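You operate a simulated robot arm through the tools that you are given. There is no shell and no other tool. Be economical: measure what you need, move in short steps, check, and stop when the job is done.

You run a simulated robot arm. Do the job below in one go: nothing can be reset, and whatever is moved stays where it is left.

TASK
Swap the guide on the round blue base for the yellow guide.
Fine: unscrew the star knob and rest it in the round white holder; leave the old guide on the bench; screw the knob home.

The check looks at the end state, three seconds after you hand in, the way a careful person would. Anything else that was tipped, shoved, dropped, spilled or broken makes it a failure.

THE ROBOT
A 6-joint arm with a two-finger parallel gripper, fixed in place. Base frame: the origin is at the foot of the arm, x ahead of it, y to its left, z up; the work surface is at about z = 0. Units: m, degrees, N and s.
With the tool pointing down near the work surface it reaches from about 0.18 to 0.46 m from the base axis. Its first joint turns from -70.0 to 70.0 degrees. Payload 1.9 kg.
Tool frame: the origin (TCP) lies between the finger pads and is the grasp point; the fingertips stand 0.023 m ahead of it; z points along the fingers, y is the line along which they close. The gripper opens to 0.094 m. The fingers are 0.038 m wide and 0.01 m thick; the gripper's body (0.054 by 0.096 m) begins 0.039 m behind the TCP.
Orientation is that of the tool frame in the base frame, as a unit quaternion [x, y, z, w]. With the fingers straight down and closing along the base's y, the tool's x points along the base's -x, its y along +y and its z along -z.

THE INTERFACE
- The arm moves only by the tool arm_command. Its argument "increments" is a list of rows, each a list of 7 numbers: the shift along the tool's x, y, z in cm, then the turn, a rotation vector about the tool's x, y, z in degrees, then the gripper command, from -1 (fully open) to 1 (shut), values between in proportion. In form: [[x, y, z, ax, ay, az, hand], ...]. A call has 1 to 8 rows; each row is the pose to reach, as a shift and turn from the pose commanded when the call began, along the tool's axes at that moment. Rows are played at 5 a second. More than 0.05 m and 8.6 degrees between two rows, or a gripper value outside its range, and nothing of the call is played. Where a pose cannot be reached the arm comes as near as it can. A force on the tool above 90 N (or 10 N above the force at the start of the call, whichever is more), or a blocked arm, ends the call early, and 0.2 s more pass. Each finger travels about 0.108 m/s and halts on what it meets, pressing with about 21 N; the grip force reading is that of the motor and also rises with nothing between the fingers. The clock runs only during rows and for 0.2 s after the last one: add rows that repeat a pose to give the fingers time. The reply holds the time, the measured pose of the TCP, the force on the tool along the base axes, the opening and the grip force, in the units named above and with some noise, with the torque about the TCP (base axes, N m) and any sound that the robot's microphone picked up.
- Cameras (640 x 400 px; columns grow to the right, rows downward): "scene" is fixed at [0.072, 0.3254, 0.4259]; the picture's right is [-0.59, -0.81, 0.00], its down [-0.44, 0.32, -0.84] and it looks along [0.68, -0.49, -0.54] (base axes); focal length 214 px, centre (320, 200). "wrist" rides on the gripper at [0.087, 0.016, -0.074] in the tool frame; the picture's right is [-0.18, 0.98, 0.00], its down [-0.58, -0.11, -0.81] and it looks along [-0.79, -0.15, 0.59] (tool axes); focal length 243 px, centre (320, 200). There is no depth. A picture from a camera that has moved, and an enlarged one, comes with that camera's place and axes in the base frame and with its lens.
- grab_frame(camera): a new picture of that camera. It takes no simulated time.
- close_up(camera, box): a new picture of the part [left, top, right, bottom] of that camera's present view, enlarged. It takes no simulated time.
- close_job(): hands the job in; it is judged then, once.

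Go step by step. Nothing tells you positions but the pictures and the camera data: compare them with the known pose of the tool, close in by small moves and look again before you grip or let go. The budget is 120 turns and 84 pictures, counting those below and the enlarged ones. Unless the task says otherwise, let go and move clear before handing in, and close with one line.

The tools are called after "Emit:" as name(argument=value, ...) on one line, values as JSON. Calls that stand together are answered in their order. arm_command: Moves the arm, as the interface text tells. Its arguments: {"type":"object","properties":{"increments":{"type":"array","items":{"type":"array","items":{"type":"number"}}}},"required":["increments"]} The other tools are called the same way: grab_frame (camera) takes a picture; close_up (camera, box) takes an enlarged picture of a part of a camera's view; close_job () hands the job in.

At the start:

```text
clock: 0.0
tcp_pos: [0.2695, 0.0654, 0.3019]
ee_rot: [0.0, 1.0, 0.0, 0.0]
force: [0.2, -0.2, 0.7]
wrist_torque: [0.01, -0.01, -0.03]
opening: 0.0941
grip_force: 0.2
```

scene: 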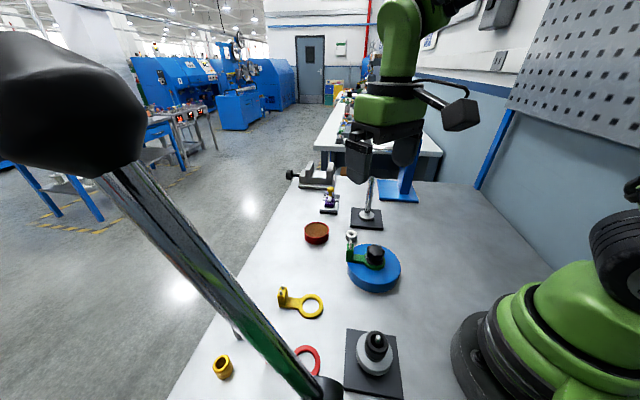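
wrist: 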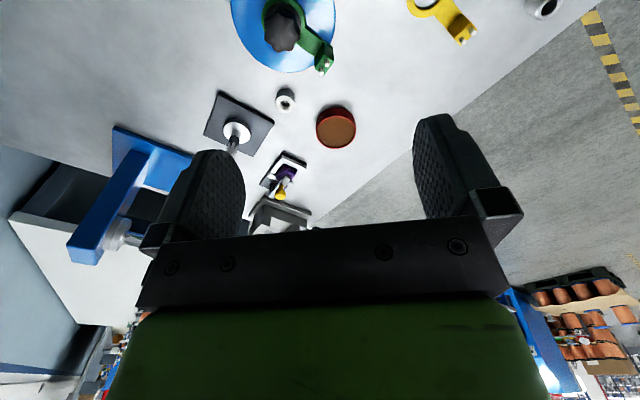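

I see the blue base with a green guide and a black star knob, the yellow guide lying nearer to the left, and several other fixtures. I will look closer before measuring.

Emit:
close_up(camera="scene", box=[320, 200, 420, 300])

Emit:
close_up(camera="scene", box=[200, 270, 420, 400])

Emit:
close_up(camera="wrist", box=[200, 0, 600, 160])

```text
4.00 times, centred on (370, 250) of scene
camera zoom: at [0.072, 0.3254, 0.4259], right [-0.59, -0.81, 0.0], down [-0.44, 0.32, -0.84], along [0.68, -0.49, -0.54], focal length 858 px, centre (120, 0)
```

zoom: 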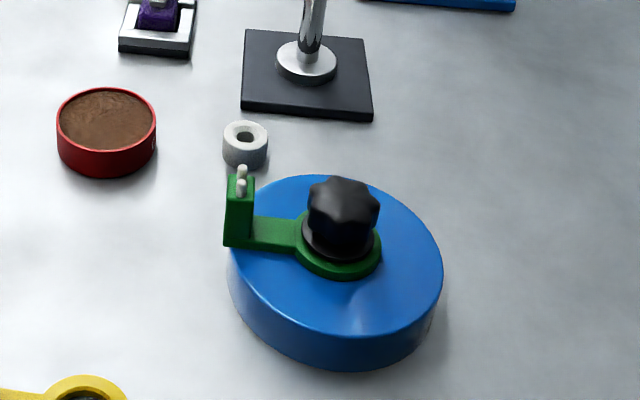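

```text
2.91 times, centred on (310, 335) of scene
camera zoom: at [0.072, 0.3254, 0.4259], right [-0.59, -0.81, 0.0], down [-0.44, 0.32, -0.84], along [0.68, -0.49, -0.54], focal length 624 px, centre (349, -193)
```

zoom: 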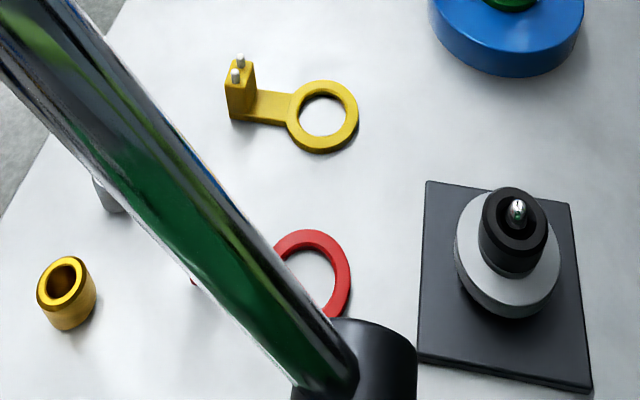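

```text
1.60 times, centred on (400, 80) of wrist
camera zoom: at [0.1838, 0.0815, 0.3752], right [0.18, 0.98, 0.0], down [0.58, -0.11, 0.81], along [0.79, -0.15, -0.59], focal length 388 px, centre (192, 392)
```

zoom: 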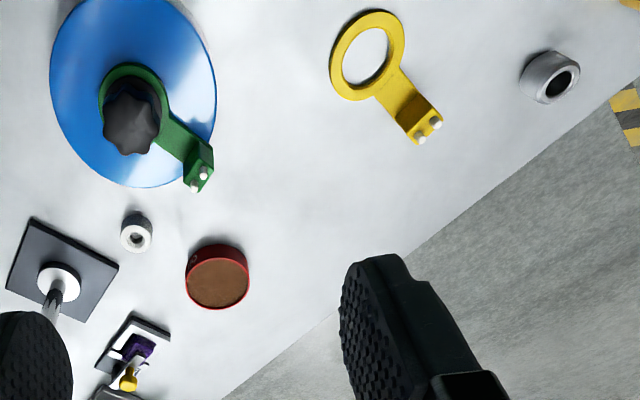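

The knob sits at about (0.278, 0.020, 0.06). The white holder is near (0.39, -0.015), and the yellow ring is near (0.288, 0.192) with its post toward (+x, +y). I'll move above the knob for a better look.

Emit:
arm_command(increments=[[-0.3, -1.5, 3, 0, 0, 0, -1], [-0.6, -3, 6, 0, 0, 0, -1], [-0.85, -4.5, 10, 0, 0, 0, -1], [-0.85, -4.5, 12, 0, 0, 0, -1], [-0.85, -4.5, 12, 0, 0, 0, -1]])

Emit:
grab_frame(camera="wrist")

Emit:
grab_frame(camera="scene")

```text
clock: 1.2
tcp_pos: [0.2728, 0.0171, 0.1784]
ee_rot: [0.0, 1.0, 0.0, 0.0]
force: [-0.1, 0.1, -0.1]
wrist_torque: [0.0, 0.0, -0.03]
opening: 0.094
grip_force: 0.1
```

```text
78 pictures are left
camera wrist: at [0.1874, 0.0347, 0.2528], right [0.18, 0.98, 0.0], down [0.58, -0.11, 0.81], along [0.79, -0.15, -0.59], focal length 243 px, centre (320, 200)
```

wrist: 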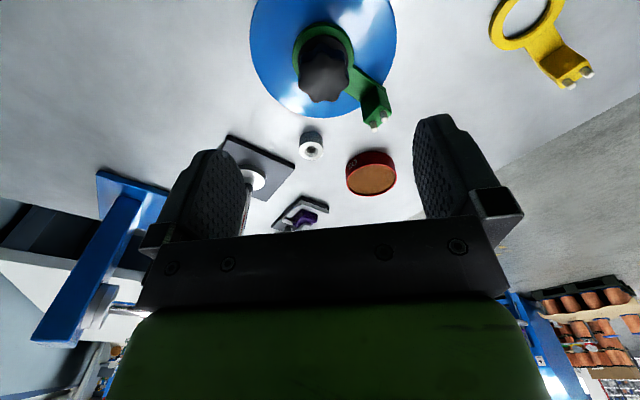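

```text
77 pictures are left
```

scene: 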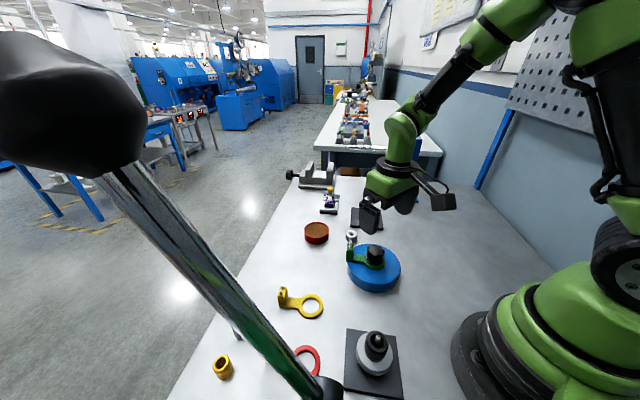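

The knob is close to being under the tool. I'll hold still once to see whether the pose settles.

Emit:
arm_command(increments=[[0, 0, 0, 0, 0, 0, -1], [0, 0, 0, 0, 0, 0, -1]])

Emit:
close_up(camera="wrist", box=[220, 0, 420, 125])

Emit:
close_up(camera="scene", box=[330, 215, 410, 295])

```text
clock: 1.8
tcp_pos: [0.2727, 0.0182, 0.1786]
ee_rot: [0.0, 1.0, 0.0, 0.0]
force: [0.0, -0.1, -0.3]
wrist_torque: [0.05, -0.01, -0.03]
opening: 0.094
grip_force: 0.1
```

```text
3.20 times, centred on (320, 62) of wrist
camera zoom: at [0.1875, 0.0348, 0.2531], right [0.18, 0.98, 0.0], down [0.58, -0.11, 0.81], along [0.79, -0.15, -0.59], focal length 776 px, centre (320, 640)
```

zoom: 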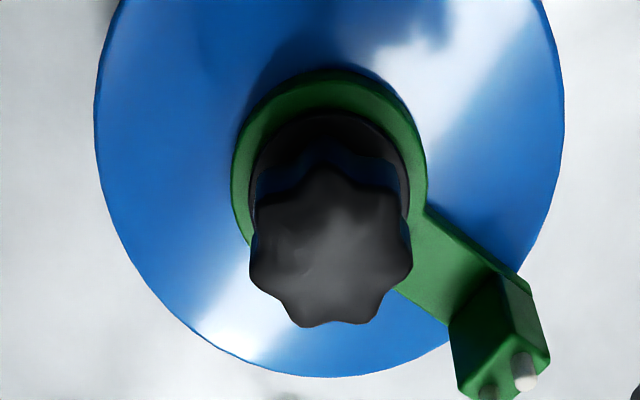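

```text
5.00 times, centred on (370, 255) of scene
camera zoom: at [0.072, 0.3254, 0.4259], right [-0.59, -0.81, 0.0], down [-0.44, 0.32, -0.84], along [0.68, -0.49, -0.54], focal length 1072 px, centre (70, -75)
```

zoom: 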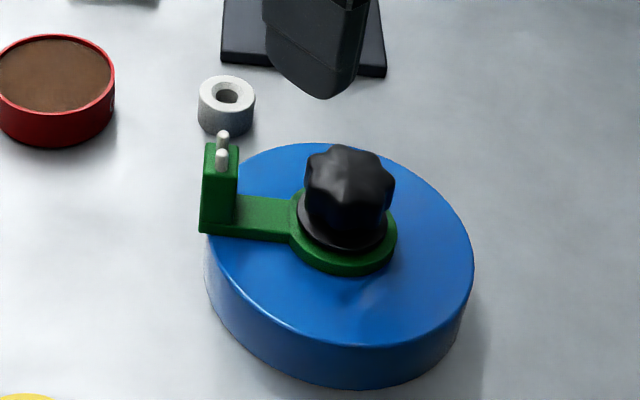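

The knob top is at z≈0.072, on the axis (0.278, 0.020), about 38 mm across. I'll move over it, turn the tool clockwise to gain unscrewing range, narrow the fingers, and check before lowering.

Emit:
arm_command(increments=[[-0.35, 0.17, 1, 0, 0, 8.5, -0.3], [-0.35, 0.17, 2, 0, 0, 17, -0.3], [-0.35, 0.17, 3, 0, 0, 25.5, -0.3], [-0.35, 0.17, 4, 0, 0, 34, -0.3], [-0.35, 0.17, 5, 0, 0, 42.5, -0.3], [-0.35, 0.17, 5.5, 0, 0, 51, -0.3], [-0.35, 0.17, 5.5, 0, 0, 59.5, -0.2], [-0.35, 0.17, 5.5, 0, 0, 68, -0.2]])

Emit:
arm_command(increments=[[0, 0, 0, 0, 0, 0, -0.2], [0, 0, 0, 0, 0, 0, -0.2]])

Emit:
grab_frame(camera="wrist")

Emit:
close_up(camera="scene", box=[300, 165, 440, 295])

```text
clock: 3.6
tcp_pos: [0.2796, 0.0211, 0.1262]
ee_rot: [0.56, 0.829, -0.001, 0.0]
force: [-0.4, -0.8, -0.3]
wrist_torque: [-0.01, 0.01, 0.0]
opening: 0.0566
grip_force: 0.0
```

```text
clock: 4.2
tcp_pos: [0.2801, 0.0212, 0.1261]
ee_rot: [0.559, 0.829, 0.0, 0.0]
force: [1.0, 0.6, -0.4]
wrist_torque: [0.02, 0.01, -0.04]
opening: 0.0566
grip_force: 0.0
```

```text
74 pictures are left
camera wrist: at [0.2637, 0.108, 0.2005], right [0.98, 0.2, 0.0], down [0.12, -0.58, 0.81], along [0.16, -0.79, -0.59], focal length 243 px, centre (320, 200)
```

wrist: 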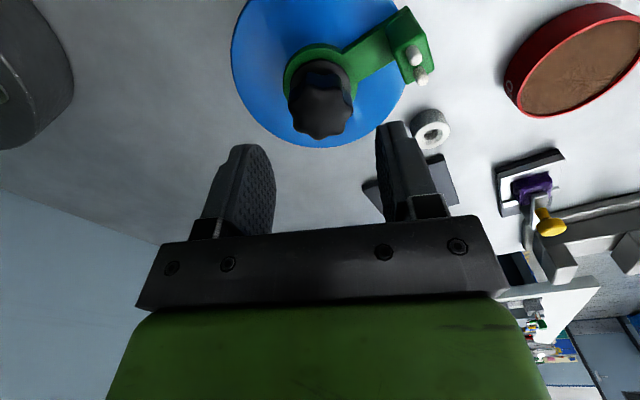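

```text
3.08 times, centred on (370, 230) of scene
camera zoom: at [0.072, 0.3254, 0.4259], right [-0.59, -0.81, 0.0], down [-0.44, 0.32, -0.84], along [0.68, -0.49, -0.54], focal length 660 px, centre (166, 108)
```

zoom: 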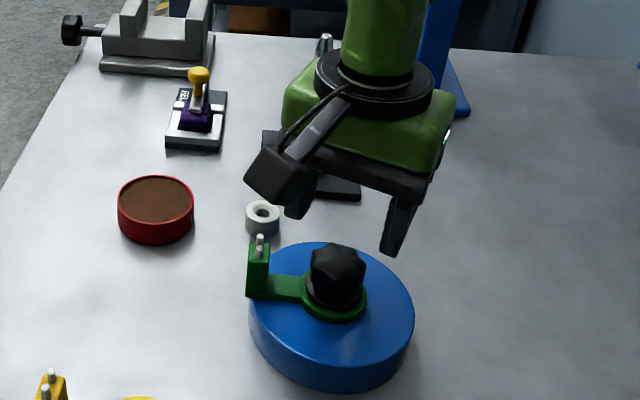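

The tool axis lines up with the knob. I'll narrow the fingers to about 52 mm, turn a bit further so they clear the post, and descend most of the way.

Emit:
arm_command(increments=[[0, 0, 0, 0, 0, 8, -0.1], [0, 0, 0, 0, 0, 16, -0.1], [0, 0, 1, 0, 0, 22, -0.1], [0, 0, 2, 0, 0, 22, -0.1], [0, 0, 3, 0, 0, 22, -0.1], [0, 0, 3.5, 0, 0, 22, -0.1], [0, 0, 3.5, 0, 0, 22, -0.1]])

Emit:
grab_frame(camera="wrist")

Emit:
close_up(camera="scene", box=[310, 190, 430, 295])

```text
clock: 5.8
tcp_pos: [0.2817, 0.0197, 0.0917]
ee_rot: [0.707, 0.707, 0.0, 0.0]
force: [-0.5, -0.7, -1.3]
wrist_torque: [0.05, 0.01, 0.0]
opening: 0.0519
grip_force: 0.0
```

```text
72 pictures are left
camera wrist: at [0.2986, 0.1075, 0.1658], right [0.98, -0.18, 0.0], down [-0.11, -0.58, 0.81], along [-0.15, -0.79, -0.59], focal length 243 px, centre (320, 200)
```

wrist: 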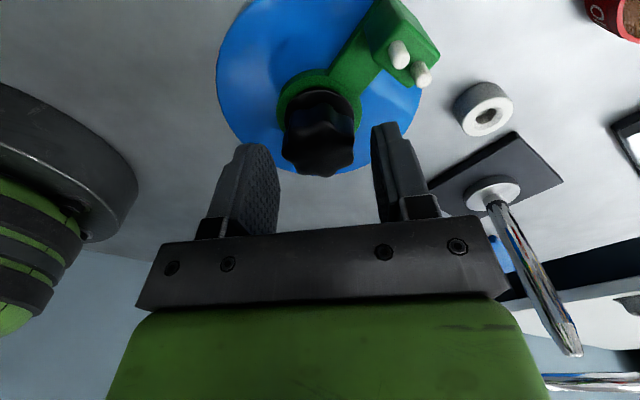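

```text
3.81 times, centred on (370, 242) of scene
camera zoom: at [0.072, 0.3254, 0.4259], right [-0.59, -0.81, 0.0], down [-0.44, 0.32, -0.84], along [0.68, -0.49, -0.54], focal length 817 px, centre (130, 38)
```

zoom: 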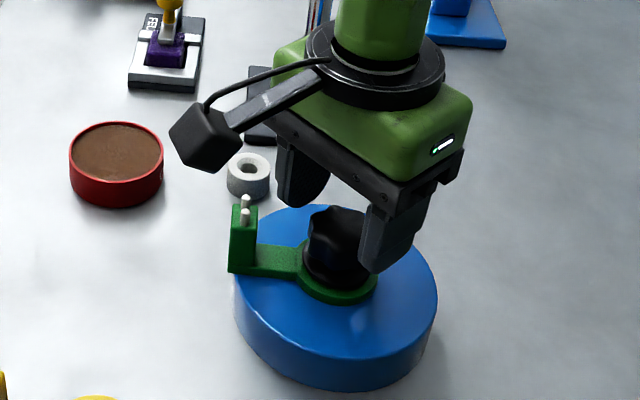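

I'll enlarge the knob to check the centring in the other direction.

Emit:
close_up(camera="wrist", box=[220, 60, 420, 185])

Emit:
close_up(camera="scene", box=[345, 220, 405, 280])

```text
3.20 times, centred on (320, 122) of wrist
camera zoom: at [0.2986, 0.1075, 0.1658], right [0.98, -0.18, 0.0], down [-0.11, -0.58, 0.81], along [-0.15, -0.79, -0.59], focal length 776 px, centre (320, 448)
```

zoom: 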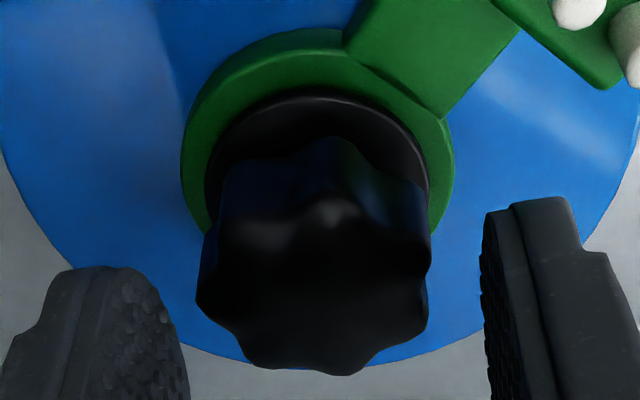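

```text
6.67 times, centred on (375, 250) of scene
camera zoom: at [0.072, 0.3254, 0.4259], right [-0.59, -0.81, 0.0], down [-0.44, 0.32, -0.84], along [0.68, -0.49, -0.54], focal length 1430 px, centre (-47, -133)
```

zoom: 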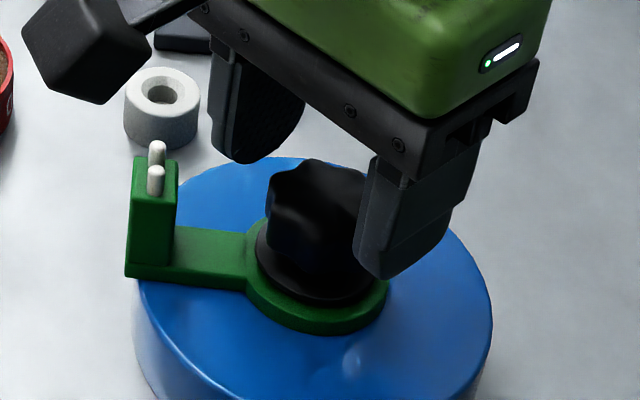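

Centring is good to about 1–2 mm. I'll lower 2 cm and close on the knob.

Emit:
arm_command(increments=[[0.1, -0.1, 1, 0, 0, 0, -0.1], [0.1, -0.1, 2, 0, 0, 0, -0.1], [0.1, -0.1, 2, 0, 0, 0, -0.1], [0.1, -0.1, 2, 0, 0, 0, 1], [0.1, -0.1, 2, 0, 0, 0, 1], [0.1, -0.1, 2, 0, 0, 0, 1]])

Emit:
close_up(camera="scene", box=[335, 210, 415, 290])

```text
clock: 7.2
tcp_pos: [0.2815, 0.0231, 0.0708]
ee_rot: [0.707, 0.708, 0.0, -0.001]
force: [2.1, 0.8, -4.7]
wrist_torque: [0.04, -0.08, 0.02]
opening: 0.0367
grip_force: 21.0
```

```text
5.00 times, centred on (375, 250) of scene
camera zoom: at [0.072, 0.3254, 0.4259], right [-0.59, -0.81, 0.0], down [-0.44, 0.32, -0.84], along [0.68, -0.49, -0.54], focal length 1072 px, centre (45, -50)
```

zoom: 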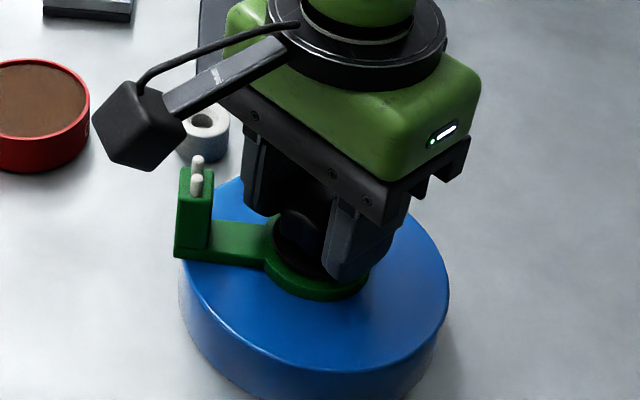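

The knob is gripped at 36.7 mm opening with low forces. I'll start turning counter-clockwise, which is negative about tool z.

Emit:
arm_command(increments=[[0, 0, 0, 0, 0, -8, 1], [0, 0, 0, 0, 0, -16, 1], [0, 0, 0, 0, 0, -24, 1], [0, 0, 0, 0, 0, -32, 1]])

```text
clock: 8.2
tcp_pos: [0.2784, 0.0226, 0.0705]
ee_rot: [0.483, 0.876, -0.002, -0.003]
force: [-22.3, 12.2, 9.7]
wrist_torque: [0.26, 0.07, -0.03]
opening: 0.0367
grip_force: 20.9
```

The sideways force of about 25 N shows that the grip is slightly off the knob's axis. I'll shift a little to relieve it and learn the stiffness.

Emit:
arm_command(increments=[[0.15, -0.085, 0, 0, 0, 0, 1], [0.15, -0.085, 0, 0, 0, 0, 1]])

```text
clock: 8.8
tcp_pos: [0.2779, 0.0229, 0.0716]
ee_rot: [0.484, 0.875, 0.001, 0.001]
force: [-6.7, -4.3, -2.7]
wrist_torque: [-0.04, 0.25, -0.01]
opening: 0.0362
grip_force: 21.2
```

The force dropped to about 8 N, so the arm gives roughly 10 N/mm and the knob axis is about 2.5 mm off in the tool frame. I'll keep unscrewing about that pivot.

Emit:
arm_command(increments=[[0.028, -0.037, 0, 0, 0, -8, 1], [0.051, -0.077, 0, 0, 0, -16, 1], [0.068, -0.121, 0, 0, 0, -24, 1], [0.079, -0.166, 0, 0, 0, -32, 1], [0.083, -0.212, 0, 0, 0, -40, 1], [0.081, -0.259, 0, 0, 0, -48, 1], [0.072, -0.304, 0, 0, 0, -56, 1], [0.057, -0.348, 0, 0, 0, -64, 1]])

Emit:
close_up(camera="wrist", box=[220, 60, 420, 220])

```text
clock: 10.6
tcp_pos: [0.2757, 0.0216, 0.0709]
ee_rot: [-0.053, 0.999, 0.0, 0.001]
force: [5.8, -41.8, 6.2]
wrist_torque: [-0.5, 0.13, -0.23]
opening: 0.0396
grip_force: 21.0
```

```text
2.50 times, centred on (320, 140) of wrist
camera zoom: at [0.1888, 0.0287, 0.1448], right [0.08, 1.0, 0.0], down [0.59, -0.05, 0.81], along [0.81, -0.06, -0.59], focal length 606 px, centre (320, 350)
```

zoom: 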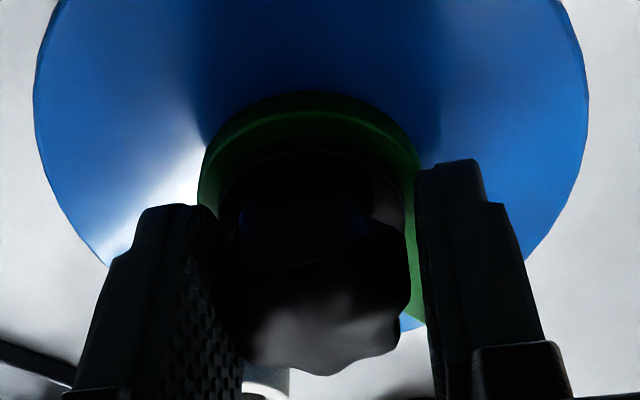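

The force is now 42 N along -y, so the grip has drifted off-axis. I'll back off along -y and see how the reading and the knob respond.

Emit:
arm_command(increments=[[0, -0.15, 0, 0, 0, 0, 1], [0, -0.3, 0, 0, 0, 0, 1], [0, -0.3, 0, 0, 0, 0, 1]])

Emit:
close_up(camera="wrist", box=[220, 60, 420, 220])

Emit:
close_up(camera="scene", box=[335, 210, 415, 290])

```text
clock: 11.4
tcp_pos: [0.2765, 0.0191, 0.0708]
ee_rot: [-0.054, 0.999, 0.001, 0.001]
force: [4.3, -4.6, 0.2]
wrist_torque: [-0.06, -0.15, 0.0]
opening: 0.0363
grip_force: 20.2
```

```text
2.50 times, centred on (320, 140) of wrist
camera zoom: at [0.1892, 0.0268, 0.1452], right [0.08, 1.0, 0.0], down [0.59, -0.05, 0.81], along [0.8, -0.06, -0.59], focal length 606 px, centre (320, 350)
```

zoom: 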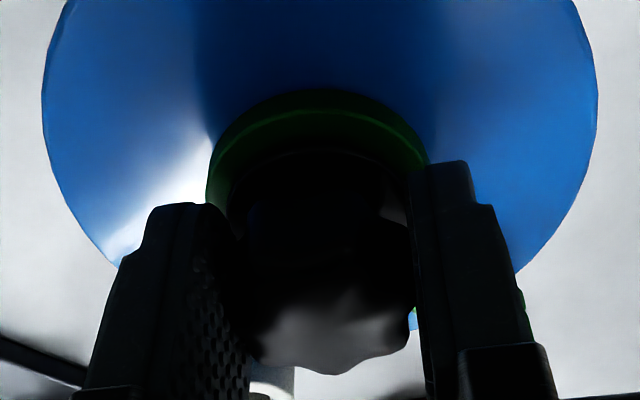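

```text
5.00 times, centred on (375, 250) of scene
camera zoom: at [0.0719, 0.3254, 0.4259], right [-0.59, -0.81, 0.0], down [-0.44, 0.32, -0.84], along [0.68, -0.49, -0.54], focal length 1072 px, centre (45, -50)
```

zoom: 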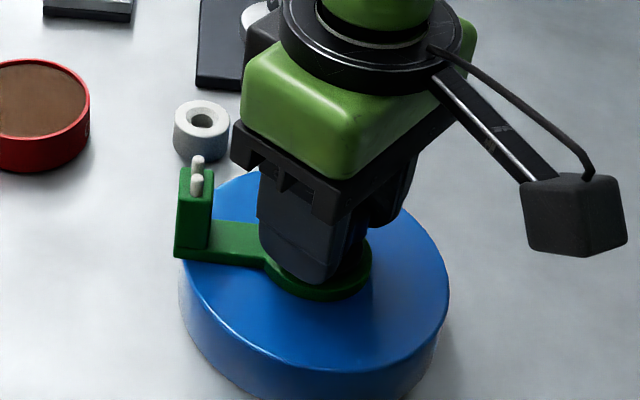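

That zeroed the force. Comparing the three low-force poses, the knob axis is about 4.3 mm away along tool -x. I'll reopen, recentre, regrip and continue.

Emit:
arm_command(increments=[[0, 0, 0, 0, 0, 0, -0.05], [-0.43, 0, 0, 0, 0, 0, -0.05], [-0.43, 0, 0, 0, 0, 0, -0.05], [-0.43, 0, 0, 0, 0, 0, 1], [-0.43, 0, 0, 0, 0, 0, 1], [-0.43, 0, 0, 0, 0, -8.5, 1], [-0.43, 0, 0, 0, 0, -17, 1], [-0.43, 0, 0, 0, 0, -25.5, 1]])

Emit:
arm_command(increments=[[0, 0, 0, 0, 0, -8.5, 1], [0, 0, 0, 0, 0, -17, 1], [0, 0, 0, 0, 0, -25.5, 1]])

Emit:
close_up(camera="scene", box=[335, 210, 415, 290])

```text
clock: 13.2
tcp_pos: [0.2794, 0.0194, 0.0706]
ee_rot: [-0.273, 0.962, 0.0, 0.0]
force: [-0.9, 4.4, 0.5]
wrist_torque: [0.09, 0.07, 0.01]
opening: 0.0361
grip_force: 21.0
```

```text
clock: 14.0
tcp_pos: [0.2802, 0.0197, 0.0692]
ee_rot: [-0.478, 0.879, 0.0, 0.0]
force: [-1.7, -25.6, 0.6]
wrist_torque: [-0.4, 0.05, -0.04]
opening: 0.036
grip_force: 21.1
```

```text
5.00 times, centred on (375, 250) of scene
camera zoom: at [0.072, 0.3253, 0.4259], right [-0.59, -0.81, 0.0], down [-0.44, 0.32, -0.84], along [0.68, -0.49, -0.54], focal length 1072 px, centre (45, -50)
```

zoom: 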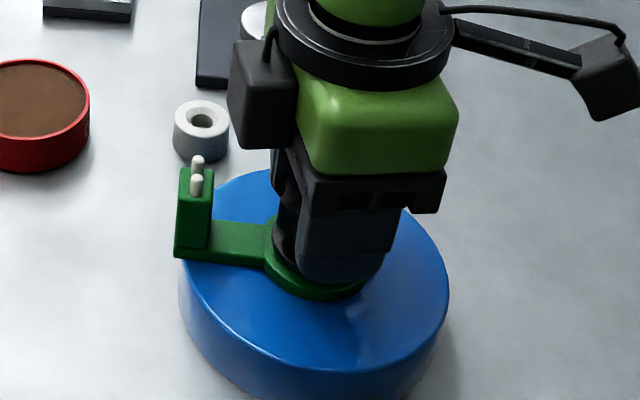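

Orientation -57° now, with 26 N along -y. I'll relieve it by 2 mm and keep turning.

Emit:
arm_command(increments=[[0.17, -0.11, 0, 0, 0, 0, 1], [0.17, -0.11, 0, 0, 0, -8.5, 1], [0.17, -0.11, 0, 0, 0, -17, 1], [0.17, -0.11, 0, 0, 0, -25.5, 1]])

Emit:
close_up(camera="wrist", box=[220, 60, 420, 220])

```text
clock: 15.0
tcp_pos: [0.2809, 0.0176, 0.0708]
ee_rot: [-0.661, 0.75, 0.001, -0.001]
force: [-7.7, 27.5, 0.4]
wrist_torque: [0.14, -0.06, -0.02]
opening: 0.0361
grip_force: 20.9
```

```text
2.50 times, centred on (320, 140) of wrist
camera zoom: at [0.254, -0.0652, 0.145], right [-0.95, 0.31, 0.0], down [0.18, 0.56, 0.81], along [0.25, 0.77, -0.59], focal length 606 px, centre (320, 350)
```

zoom: 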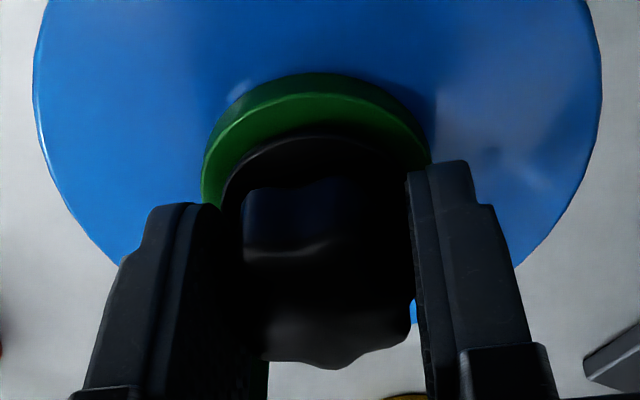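

The knob axis is at (0.2805, 0.0188) in measured coordinates, and stiffness is about 25 N/mm, so the errors are only about 1 mm. I'll continue turning with a small correction.

Emit:
arm_command(increments=[[-0.1, 0.01, 0, 0, 0, -8.5, 1], [-0.1, 0.01, 0, 0, 0, -17, 1], [-0.1, 0.01, 0, 0, 0, -25.5, 1], [-0.1, 0.01, 0, 0, 0, -34, 1], [-0.1, 0.01, 0, 0, 0, -42.5, 1], [-0.1, 0.01, 0, 0, 0, -51, 1], [-0.1, 0.01, 0, 0, 0, -59.5, 1]])

Emit:
close_up(camera="scene", box=[335, 210, 415, 290])

```text
clock: 16.6
tcp_pos: [0.2799, 0.0194, 0.0695]
ee_rot: [0.946, -0.324, 0.001, 0.001]
force: [-3.3, -27.7, 11.6]
wrist_torque: [-0.65, 0.16, 0.0]
opening: 0.0366
grip_force: 20.8
```

```text
5.00 times, centred on (375, 250) of scene
camera zoom: at [0.0719, 0.3254, 0.4259], right [-0.59, -0.81, 0.0], down [-0.44, 0.32, -0.84], along [0.68, -0.49, -0.54], focal length 1072 px, centre (45, -50)
```

zoom: 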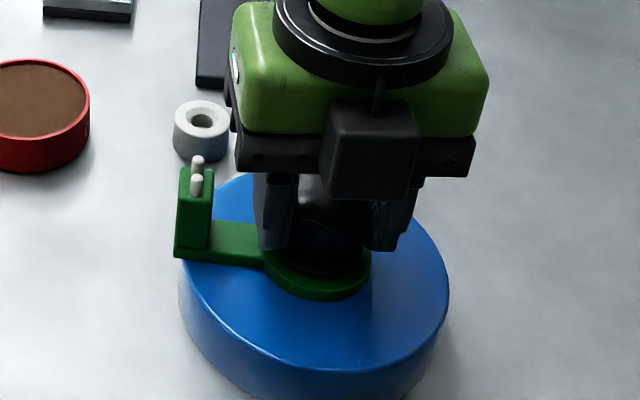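

Az is now -142°, with about 232° turned in total and the knob starting to push upward. I'll lift slightly and keep going as far as the wrist allows.

Emit:
arm_command(increments=[[0.06, 0.08, -0.08, 0, 0, -8.5, 1], [0.06, 0.08, -0.1, 0, 0, -17, 1], [0.06, 0.08, -0.12, 0, 0, -25.5, 1], [0.06, 0.08, -0.14, 0, 0, -34, 1], [0.06, 0.08, -0.16, 0, 0, -42.5, 1], [0.06, 0.08, -0.18, 0, 0, -51, 1], [0.06, 0.08, -0.2, 0, 0, -59.5, 1]])

Emit:
close_up(camera="wrist", box=[220, 60, 420, 220])

Emit:
close_up(camera="scene", box=[345, 230, 395, 280])

```text
clock: 17.9
tcp_pos: [0.2702, 0.0247, 0.0665]
ee_rot: [0.997, 0.067, 0.023, 0.01]
force: [-2.0, -41.9, 39.6]
wrist_torque: [-1.34, -0.02, -0.44]
opening: 0.0484
grip_force: 21.4
out of reach, approached as far as the arm can: row 4, 5, 6
stopped in row 6: the force on the tool passed its limit at 100 N (the readings are from after the stop); the commanded pose is now the measured one
```

```text
2.50 times, centred on (320, 140) of wrist
camera zoom: at [0.3563, 0.022, 0.1443], right [-0.05, -1.0, 0.01], down [-0.63, 0.04, 0.78], along [-0.78, 0.03, -0.63], focal length 606 px, centre (320, 350)
```

zoom: 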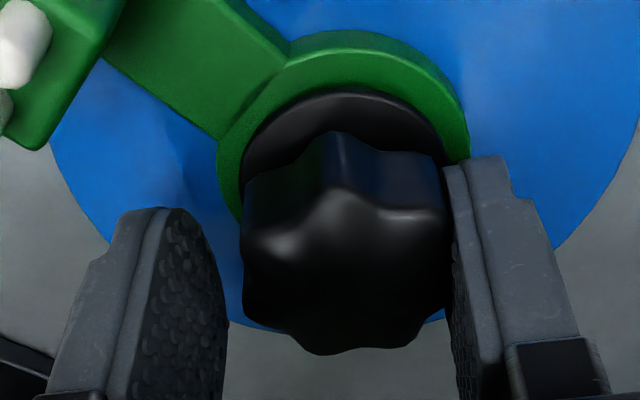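

```text
8.00 times, centred on (370, 255) of scene
camera zoom: at [0.0719, 0.3254, 0.4259], right [-0.59, -0.81, 0.0], down [-0.44, 0.32, -0.84], along [0.68, -0.49, -0.54], focal length 1716 px, centre (-80, -240)
```

zoom: 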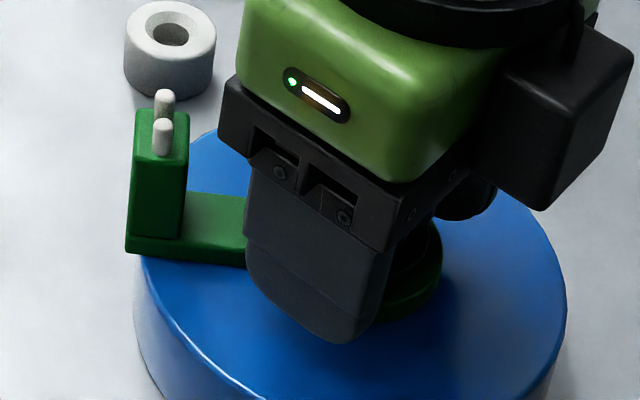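

The wrist reached its limit near az -165° and pulled off-axis. I'll open, lift straight off and level the tool before looking again.

Emit:
arm_command(increments=[[0, 0, 0, 0, 0, 0, -0.5], [0, 0, 0, 0, 0, 0, -0.5], [0, 0, -1, 0.4, -0.8, 0, -0.5], [0, 0, -2.5, 0.8, -1.6, 2, -0.5], [0, 0, -4.5, 1.3, -2.5, 8, -0.5], [0, 0, -5.5, 1.3, -2.5, 16, -0.5], [0, 0, -5.5, 1.3, -2.5, 24, -0.5], [0, 0, -5.5, 1.3, -2.5, 32, -0.5]])

Emit:
close_up(camera="scene", box=[335, 220, 405, 290])

Emit:
grab_frame(camera="wrist")

```text
clock: 19.7
tcp_pos: [0.2687, 0.0262, 0.1203]
ee_rot: [0.978, -0.209, 0.002, -0.007]
force: [0.4, 0.3, 1.2]
wrist_torque: [0.02, 0.02, 0.02]
opening: 0.0705
grip_force: 0.0
out of reach, approached as far as the arm can: row 3, 4, 5
```

```text
5.71 times, centred on (370, 255) of scene
camera zoom: at [0.072, 0.3254, 0.4259], right [-0.59, -0.81, 0.0], down [-0.44, 0.32, -0.84], along [0.68, -0.49, -0.54], focal length 1226 px, centre (34, -114)
```

zoom: 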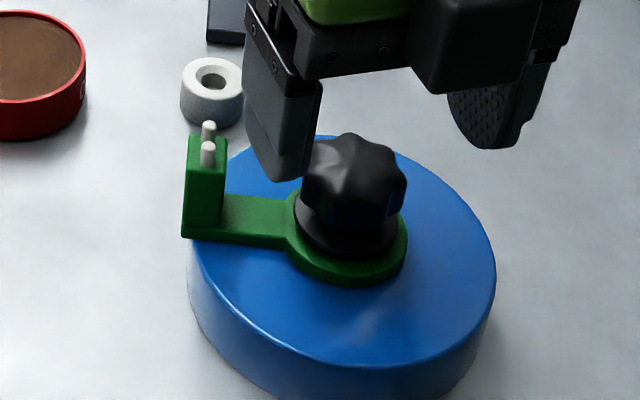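

```text
58 pictures are left
camera wrist: at [0.3416, -0.0237, 0.1942], right [-0.57, -0.82, -0.01], down [-0.49, 0.33, 0.81], along [-0.66, 0.47, -0.59], focal length 243 px, centre (320, 200)
```

wrist: 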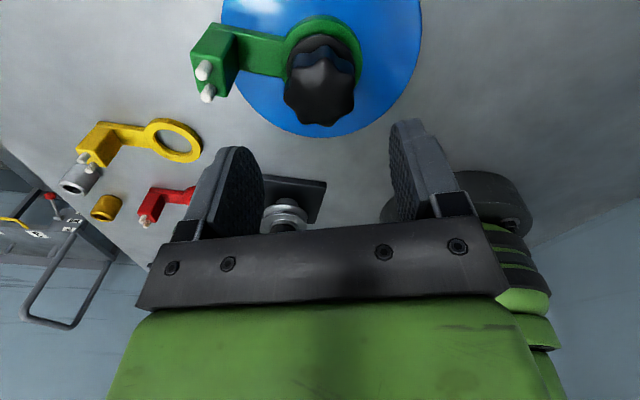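

The knob is still upright and the guide did not move. I'll level the tool, centre over the knob axis and wind the wrist back clockwise above the parts, checking the limit.

Emit:
arm_command(increments=[[0.7, 0.1, 0, -0.8, 0, 0, -0.2], [1.38, 0.2, 0, -0.8, 0, 0, -0.2]])

Emit:
arm_command(increments=[[0, 0, 0, 0, 0, 8.5, -0.2], [0, 0, 0, 0, 0, 17, -0.2], [0, 0, 0, 0, 0, 25.5, -0.2], [0, 0, 0, 0, 0, 34, -0.2], [0, 0, 0, 0, 0, 42.5, -0.2], [0, 0, 0, 0, 0, 51, -0.2], [0, 0, 0, 0, 0, 59.5, -0.2], [0, 0, 0, 0, 0, 68, -0.2]])

Emit:
arm_command(increments=[[0, 0, 0, 0, 0, 8.5, -0.2], [0, 0, 0, 0, 0, 17, -0.2], [0, 0, 0, 0, 0, 25.5, -0.2], [0, 0, 0, 0, 0, 34, -0.2], [0, 0, 0, 0, 0, 42.5, -0.2], [0, 0, 0, 0, 0, 51, -0.2], [0, 0, 0, 0, 0, 59.5, -0.2], [0, 0, 0, 0, 0, 68, -0.2]])

Emit:
arm_command(increments=[[0, 0, 0, 0, 0, 8.5, -0.2], [0, 0, 0, 0, 0, 17, -0.2], [0, 0, 0, 0, 0, 25.5, -0.2], [0, 0, 0, 0, 0, 34, -0.2], [0, 0, 0, 0, 0, 42.5, -0.2], [0, 0, 0, 0, 0, 51, -0.2], [0, 0, 0, 0, 0, 59.5, -0.2], [0, 0, 0, 0, 0, 68, -0.2]])

Emit:
arm_command(increments=[[0, 0, 0, 0, 0, 8.5, -0.2], [0, 0, 0, 0, 0, 17, -0.2], [0, 0, 0, 0, 0, 25.5, -0.2], [0, 0, 0, 0, 0, 34, -0.2], [0, 0, 0, 0, 0, 42.5, -0.2], [0, 0, 0, 0, 0, 51, -0.2], [0, 0, 0, 0, 0, 59.5, -0.2], [0, 0, 0, 0, 0, 68, -0.2]])

```text
clock: 20.3
tcp_pos: [0.2814, 0.0197, 0.1205]
ee_rot: [0.978, -0.207, 0.0, 0.001]
force: [0.1, -0.8, -0.6]
wrist_torque: [0.0, -0.01, -0.02]
opening: 0.0564
grip_force: 0.1
```

```text
clock: 22.1
tcp_pos: [0.2794, 0.0195, 0.1202]
ee_rot: [-0.694, 0.72, -0.001, 0.001]
force: [-0.4, 0.2, -0.4]
wrist_torque: [0.01, -0.02, 0.02]
opening: 0.0562
grip_force: 0.0
```

```text
clock: 23.9
tcp_pos: [0.2799, 0.0197, 0.1196]
ee_rot: [-0.172, 0.985, -0.001, 0.0]
force: [-0.8, -0.5, 0.3]
wrist_torque: [0.01, 0.04, 0.0]
opening: 0.0563
grip_force: 0.0
```

```text
clock: 25.7
tcp_pos: [0.2803, 0.0196, 0.1215]
ee_rot: [0.407, 0.913, -0.001, 0.001]
force: [0.6, -0.3, -0.2]
wrist_torque: [0.02, -0.01, -0.01]
opening: 0.0564
grip_force: 0.1
```

```text
clock: 27.5
tcp_pos: [0.2798, 0.0194, 0.1197]
ee_rot: [0.849, 0.529, -0.001, 0.0]
force: [-0.2, -0.2, -0.3]
wrist_torque: [-0.03, 0.03, 0.0]
opening: 0.0563
grip_force: 0.0
```

Tracking is good now: (0.280, 0.0195) with az 116°. I'll lower, grip and unscrew in one long sweep with a slight lift.

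Emit:
arm_command(increments=[[0, 0, 1.5, 0, 0, 0, -0.1], [0, -0.05, 3, 0, 0, 0, -0.1], [0, -0.05, 4.0, 0, 0, 0, -0.1], [0, -0.05, 4.8, 0, 0, 0, -0.1], [0, -0.05, 4.8, 0, 0, 0, -0.1], [0, -0.05, 4.8, 0, 0, 0, 1], [0, -0.05, 4.8, 0, 0, 0, 1], [0, -0.05, 4.8, 0, 0, 0, 1]])

Emit:
arm_command(increments=[[0, 0, 0, 0, 0, -8.5, 1], [0, 0, 0, 0, 0, -17, 1], [0, 0, 0, 0, 0, -25.5, 1], [0, 0, -0.02, 0, 0, -34, 1], [0, 0, -0.02, 0, 0, -42.5, 1], [0, 0, -0.03, 0, 0, -51, 1], [0, 0, -0.03, 0, 0, -59.5, 1], [0, 0, -0.03, 0, 0, -68, 1]])

Emit:
close_up(camera="wrist", box=[220, 60, 420, 220])

```text
clock: 29.3
tcp_pos: [0.2801, 0.0196, 0.0708]
ee_rot: [0.848, 0.531, 0.0, 0.0]
force: [1.1, 3.7, 0.3]
wrist_torque: [0.1, 0.09, 0.0]
opening: 0.0363
grip_force: 21.2
```

```text
clock: 31.1
tcp_pos: [0.2789, 0.0211, 0.0723]
ee_rot: [0.404, 0.915, 0.0, 0.001]
force: [0.3, -3.7, 1.8]
wrist_torque: [-0.18, -0.02, 0.0]
opening: 0.036
grip_force: 20.6
```

```text
2.50 times, centred on (320, 140) of wrist
camera zoom: at [0.2342, 0.0969, 0.1471], right [0.85, 0.52, 0.0], down [0.31, -0.5, 0.81], along [0.42, -0.69, -0.59], focal length 606 px, centre (320, 350)
```

zoom: 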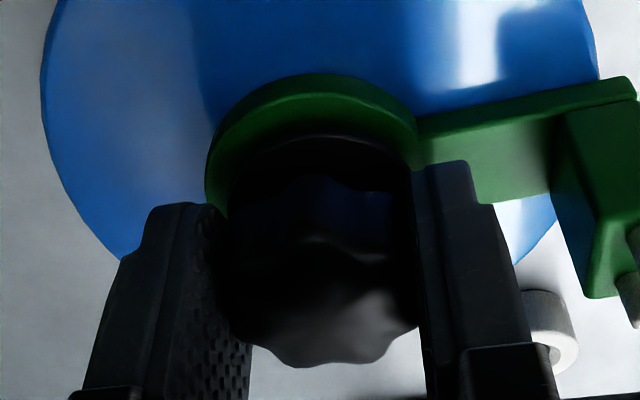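

Forces stay small, so I'll continue the sweep.

Emit:
arm_command(increments=[[0, 0, 0, 0, 0, -8.5, 1], [0, 0, 0, 0, 0, -17, 1], [0, 0, 0, 0, 0, -25.5, 1], [0, 0, -0.02, 0, 0, -34, 1], [0, 0, -0.02, 0, 0, -42.5, 1], [0, 0, -0.03, 0, 0, -51, 1], [0, 0, -0.03, 0, 0, -59.5, 1], [0, 0, -0.03, 0, 0, -68, 1]])

Emit:
arm_command(increments=[[0, 0, 0, 0, 0, -8.5, 1], [0, 0, 0, 0, 0, -17, 1], [0, 0, 0, 0, 0, -25.5, 1], [0, 0, -0.02, 0, 0, -34, 1], [0, 0, -0.02, 0, 0, -42.5, 1], [0, 0, -0.03, 0, 0, -51, 1], [0, 0, -0.03, 0, 0, -59.5, 1], [0, 0, -0.03, 0, 0, -68, 1]])

Emit:
arm_command(increments=[[0, 0, 0, 0, 0, -8.5, 1], [0, 0, 0, 0, 0, -17, 1], [0, 0, 0, 0, 0, -25.5, 1], [0, 0, -0.02, 0, 0, -34, 1], [0, 0, -0.02, 0, 0, -42.5, 1], [0, 0, -0.03, 0, 0, -51, 1], [0, 0, -0.03, 0, 0, -57, 1]])

Emit:
close_up(camera="scene", box=[335, 220, 405, 290])

```text
clock: 32.9
tcp_pos: [0.2791, 0.0204, 0.0735]
ee_rot: [-0.175, 0.985, -0.001, 0.001]
force: [0.7, -7.9, 1.0]
wrist_torque: [-0.23, -0.02, -0.01]
opening: 0.0363
grip_force: 21.0
```

```text
clock: 34.7
tcp_pos: [0.2806, 0.0201, 0.0743]
ee_rot: [-0.695, 0.719, -0.001, 0.0]
force: [15.0, -12.3, 2.7]
wrist_torque: [-0.41, -0.49, -0.02]
opening: 0.0364
grip_force: 21.0
```

```text
clock: 36.3
tcp_pos: [0.2788, 0.0193, 0.0734]
ee_rot: [0.954, -0.3, 0.0, 0.001]
force: [10.3, 7.0, 0.2]
wrist_torque: [0.23, -0.37, -0.03]
opening: 0.0364
grip_force: 20.6
```

```text
5.71 times, centred on (370, 255) of scene
camera zoom: at [0.0719, 0.3254, 0.4259], right [-0.59, -0.81, 0.0], down [-0.44, 0.32, -0.84], along [0.68, -0.49, -0.54], focal length 1226 px, centre (34, -114)
```

zoom: 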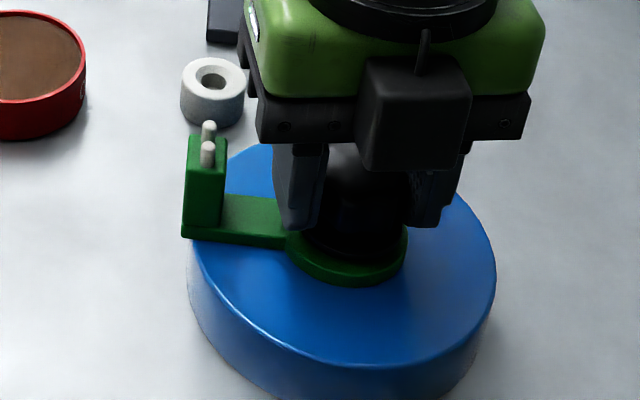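

About 1.4 turns are done. I'll test whether the knob is free with a small lift.

Emit:
arm_command(increments=[[0, 0, -0.1, 0, 0, 0, 1], [0, 0, -0.2, 0, 0, 0, 1], [0, 0, -0.3, 0, 0, 0, 1]])

Emit:
close_up(camera="scene", box=[345, 230, 395, 280])

```text
clock: 37.1
tcp_pos: [0.2782, 0.0197, 0.0755]
ee_rot: [0.954, -0.3, -0.001, 0.001]
force: [2.6, 1.3, 0.9]
wrist_torque: [0.06, -0.1, 0.0]
opening: 0.0361
grip_force: 21.3
```

```text
8.00 times, centred on (370, 255) of scene
camera zoom: at [0.0719, 0.3254, 0.4259], right [-0.59, -0.81, 0.0], down [-0.44, 0.32, -0.84], along [0.68, -0.49, -0.54], focal length 1716 px, centre (-80, -240)
```

zoom: 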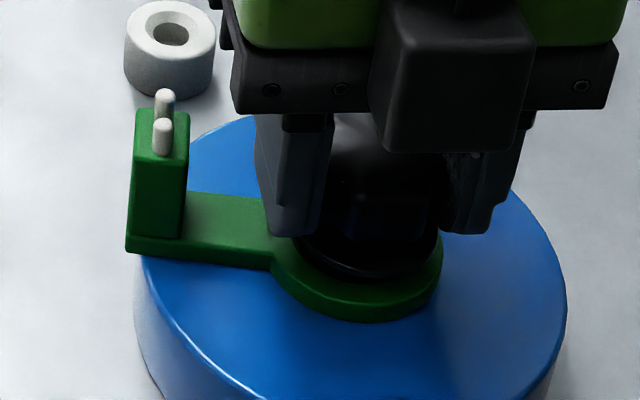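

There is no resistance and the side forces dropped, so the knob seems free. I'll lift more.

Emit:
arm_command(increments=[[0, 0, -0.3, 0, 0, 0, 1], [0, 0, -0.7, 0, 0, 0, 1], [0, 0, -1.2, 0, 0, 0, 1]])

Emit:
close_up(camera="scene", box=[345, 230, 395, 280])

```text
clock: 37.9
tcp_pos: [0.2794, 0.0203, 0.089]
ee_rot: [0.954, -0.299, 0.001, 0.001]
force: [13.0, 17.6, -27.0]
wrist_torque: [0.28, -0.11, 0.05]
opening: 0.0361
grip_force: 21.3
```

```text
8.00 times, centred on (370, 255) of scene
camera zoom: at [0.072, 0.3254, 0.4259], right [-0.59, -0.81, 0.0], down [-0.44, 0.32, -0.84], along [0.68, -0.49, -0.54], focal length 1716 px, centre (-80, -240)
```

zoom: 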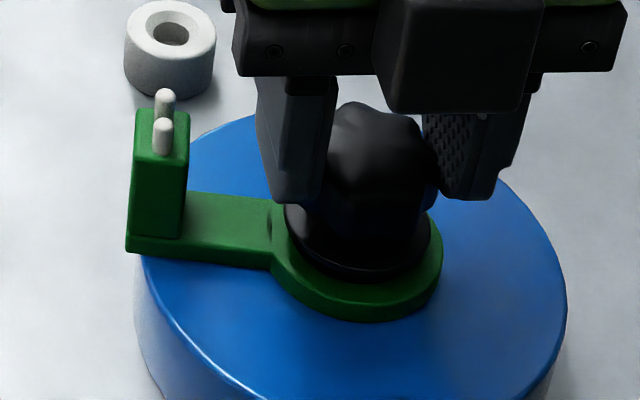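

The knob is still threaded; the fingers slid up it and it has risen only about 2 mm. I'll open, wind back, lower and regrip.

Emit:
arm_command(increments=[[0, 0, 0, 0, 0, 0, -0.1], [0, 0, 0, 0, 0, 0, -0.1], [0, 0, 0, 0, 0, 8.5, -0.1], [0, 0, 0, 0, 0, 17, -0.1], [0, 0, 0, 0, 0, 25.5, -0.1], [0, 0, 0, 0, 0, 34, -0.1], [0, 0, 0, 0, 0, 42.5, -0.1], [0, 0, 0, 0, 0, 51, -0.1]])

Emit:
arm_command(increments=[[0, 0, 0, 0, 0, 8.5, -0.1], [0, 0, 0, 0, 0, 17, -0.1], [0, 0, 0, 0, 0, 25.5, -0.1], [0, 0, 0, 0, 0, 34, -0.1], [0, 0, 0, 0, 0, 42.5, -0.1], [0, 0, 0, 0, 0, 51, -0.1], [0, 0, 0, 0, 0, 59.5, -0.1], [0, 0, 0, 0, 0, 68, -0.1]])

Emit:
arm_command(increments=[[0, 0, 0, 0, 0, 8.5, -0.1], [0, 0, 0, 0, 0, 17, -0.1], [0, 0, 0, 0, 0, 25.5, -0.1], [0, 0, 0, 0, 0, 34, -0.1], [0, 0, 0, 0, 0, 42.5, -0.1], [0, 0, 0, 0, 0, 51, -0.1], [0, 0, 0, 0, 0, 59.5, -0.1], [0, 0, 0, 0, 0, 68, -0.1]])

Emit:
arm_command(increments=[[0, 0, 0, 0, 0, 8.5, -0.1], [0, 0, 0, 0, 0, 17, -0.1], [0, 0, 0, 0, 0, 25.5, -0.1], [0, 0, 0, 0, 0, 34, -0.1], [0, 0, 0, 0, 0, 42.5, -0.1], [0, 0, 0, 0, 0, 51, -0.1], [0, 0, 0, 0, 0, 59.5, -0.1], [0, 0, 0, 0, 0, 68, -0.1]])

Emit:
close_up(camera="wrist", box=[220, 40, 420, 200])

```text
clock: 39.7
tcp_pos: [0.2796, 0.0207, 0.088]
ee_rot: [0.731, -0.683, 0.001, 0.001]
force: [0.2, -1.2, -0.2]
wrist_torque: [0.02, -0.02, 0.0]
opening: 0.0515
grip_force: 0.1
```

```text
clock: 41.5
tcp_pos: [0.2778, 0.0191, 0.0887]
ee_rot: [-0.225, 0.974, -0.001, 0.0]
force: [0.3, 0.4, -0.4]
wrist_torque: [-0.01, 0.01, -0.03]
opening: 0.0515
grip_force: 0.1
```

```text
clock: 43.3
tcp_pos: [0.2798, 0.0195, 0.0881]
ee_rot: [0.36, 0.933, 0.001, 0.0]
force: [-0.2, 0.8, 0.3]
wrist_torque: [0.02, 0.01, -0.03]
opening: 0.0517
grip_force: 0.1
```

```text
clock: 45.1
tcp_pos: [0.2794, 0.0203, 0.0871]
ee_rot: [0.819, 0.573, -0.001, 0.0]
force: [0.0, 0.6, -0.5]
wrist_torque: [0.03, 0.0, 0.03]
opening: 0.052
grip_force: 0.0
```

```text
2.50 times, centred on (320, 120) of wrist
camera zoom: at [0.3254, 0.0961, 0.1622], right [0.86, -0.51, 0.0], down [-0.3, -0.51, 0.81], along [-0.41, -0.69, -0.59], focal length 606 px, centre (320, 400)
```

zoom: 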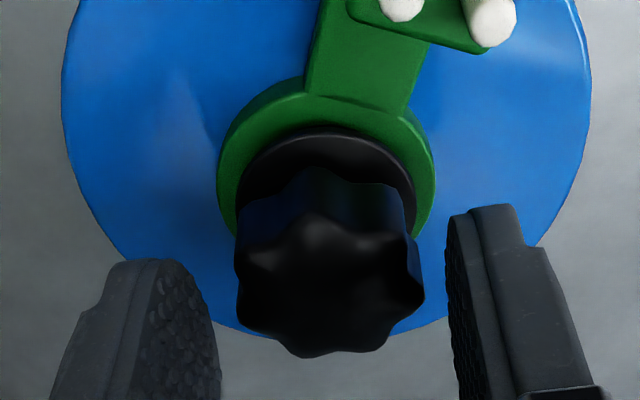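

The knob has clearly risen. I'll wind a little further, lower, grip and sweep about 290° again.

Emit:
arm_command(increments=[[0, 0, 0.5, 0, 0, 8.5, -0.1], [0, 0, 0.9, 0, 0, 17, -0.1], [0, 0, 1.4, 0, 0, 25.5, -0.1], [0, 0, 1.4, 0, 0, 32, -0.1], [0, 0, 1.4, 0, 0, 32, -0.1], [0, 0, 1.4, 0, 0, 32, 1], [0, 0, 1.4, 0, 0, 32, 1], [0, 0, 1.4, 0, 0, 32, 1]])

Emit:
arm_command(increments=[[0, 0, 0, 0, 0, -8.5, 1], [0, 0, 0, 0, 0, -17, 1], [0, 0, 0, 0, 0, -25.5, 1], [0, 0, -0.02, 0, 0, -34, 1], [0, 0, -0.02, 0, 0, -42.5, 1], [0, 0, -0.03, 0, 0, -51, 1], [0, 0, -0.03, 0, 0, -59.5, 1], [0, 0, -0.03, 0, 0, -68, 1]])

Emit:
arm_command(increments=[[0, 0, 0, 0, 0, -8.5, 1], [0, 0, 0, 0, 0, -17, 1], [0, 0, 0, 0, 0, -25.5, 1], [0, 0, -0.02, 0, 0, -34, 1], [0, 0, -0.02, 0, 0, -42.5, 1], [0, 0, -0.03, 0, 0, -51, 1], [0, 0, -0.03, 0, 0, -59.5, 1], [0, 0, -0.03, 0, 0, -68, 1]])

Emit:
arm_command(increments=[[0, 0, 0, 0, 0, -8.5, 1], [0, 0, 0, 0, 0, -17, 1], [0, 0, 0, 0, 0, -25.5, 1], [0, 0, -0.02, 0, 0, -34, 1], [0, 0, -0.02, 0, 0, -42.5, 1], [0, 0, -0.03, 0, 0, -51, 1], [0, 0, -0.03, 0, 0, -59.5, 1], [0, 0, -0.03, 0, 0, -68, 1]])

Emit:
close_up(camera="scene", box=[345, 230, 395, 280])

```text
clock: 46.9
tcp_pos: [0.2805, 0.0195, 0.0745]
ee_rot: [0.945, 0.326, 0.003, 0.001]
force: [18.6, -38.8, -2.1]
wrist_torque: [-0.09, -0.07, -0.25]
opening: 0.037
grip_force: 21.6
```

```text
clock: 48.7
tcp_pos: [0.2792, 0.0204, 0.0755]
ee_rot: [0.599, 0.801, 0.002, 0.003]
force: [27.2, -5.5, -0.4]
wrist_torque: [0.06, 0.07, -0.36]
opening: 0.037
grip_force: 21.4
```

```text
clock: 50.5
tcp_pos: [0.2761, 0.0185, 0.0737]
ee_rot: [0.054, 0.999, -0.001, -0.005]
force: [-15.2, -17.2, 7.6]
wrist_torque: [0.06, 0.06, -0.6]
opening: 0.0365
grip_force: 20.8
```

```text
clock: 52.3
tcp_pos: [0.2796, 0.0199, 0.0767]
ee_rot: [-0.518, 0.856, -0.001, 0.002]
force: [18.6, -31.3, -2.4]
wrist_torque: [0.05, -0.01, -0.28]
opening: 0.0368
grip_force: 20.8
```

```text
8.00 times, centred on (370, 255) of scene
camera zoom: at [0.072, 0.3254, 0.4259], right [-0.59, -0.81, 0.0], down [-0.44, 0.32, -0.84], along [0.68, -0.49, -0.54], focal length 1716 px, centre (-80, -240)
```

zoom: 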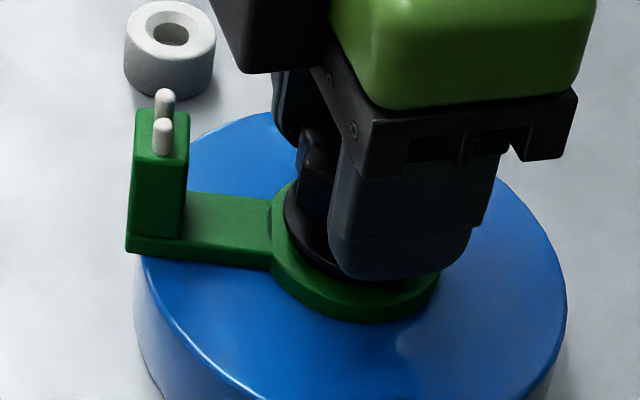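

There is some turning resistance now. I'll continue to about -145° and look at how the knob sits.

Emit:
arm_command(increments=[[0, 0, 0, 0, 0, -8.5, 1], [0, 0, 0, 0, 0, -17, 1], [0, 0, 0, 0, 0, -25.5, 1], [0, 0, -0.02, 0, 0, -34, 1], [0, 0, -0.02, 0, 0, -42.5, 1], [0, 0, -0.03, 0, 0, -51, 1], [0, 0, -0.03, 0, 0, -59.5, 1], [0, 0, -0.03, 0, 0, -68, 1]])

Emit:
close_up(camera="wrist", box=[220, 60, 420, 220])

Emit:
close_up(camera="scene", box=[345, 230, 395, 280])

```text
clock: 54.1
tcp_pos: [0.2783, 0.0209, 0.0747]
ee_rot: [0.907, -0.422, -0.001, 0.002]
force: [6.1, 1.5, 9.6]
wrist_torque: [0.12, -0.32, -0.54]
opening: 0.0367
grip_force: 21.1
```

```text
2.50 times, centred on (320, 140) of wrist
camera zoom: at [0.3235, -0.0554, 0.1487], right [-0.87, -0.49, 0.0], down [-0.29, 0.52, 0.81], along [-0.4, 0.7, -0.59], focal length 606 px, centre (320, 350)
```

zoom: 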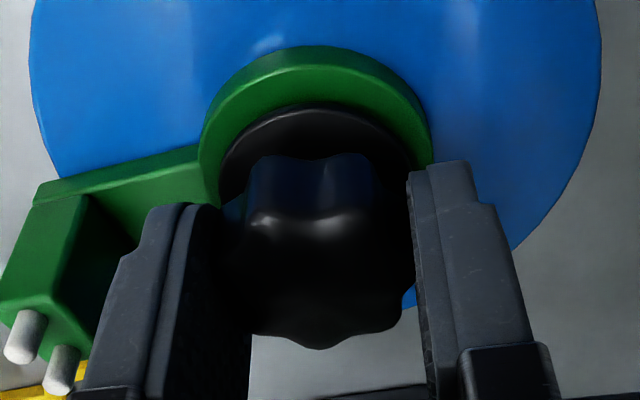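

```text
8.00 times, centred on (370, 255) of scene
camera zoom: at [0.0719, 0.3254, 0.4259], right [-0.59, -0.81, 0.0], down [-0.44, 0.32, -0.84], along [0.68, -0.49, -0.54], focal length 1716 px, centre (-80, -240)
```

zoom: 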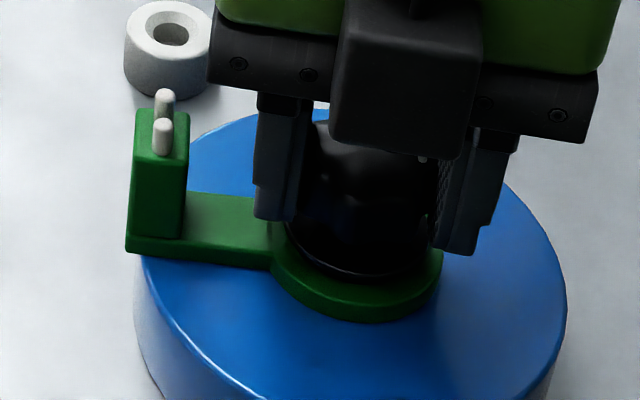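

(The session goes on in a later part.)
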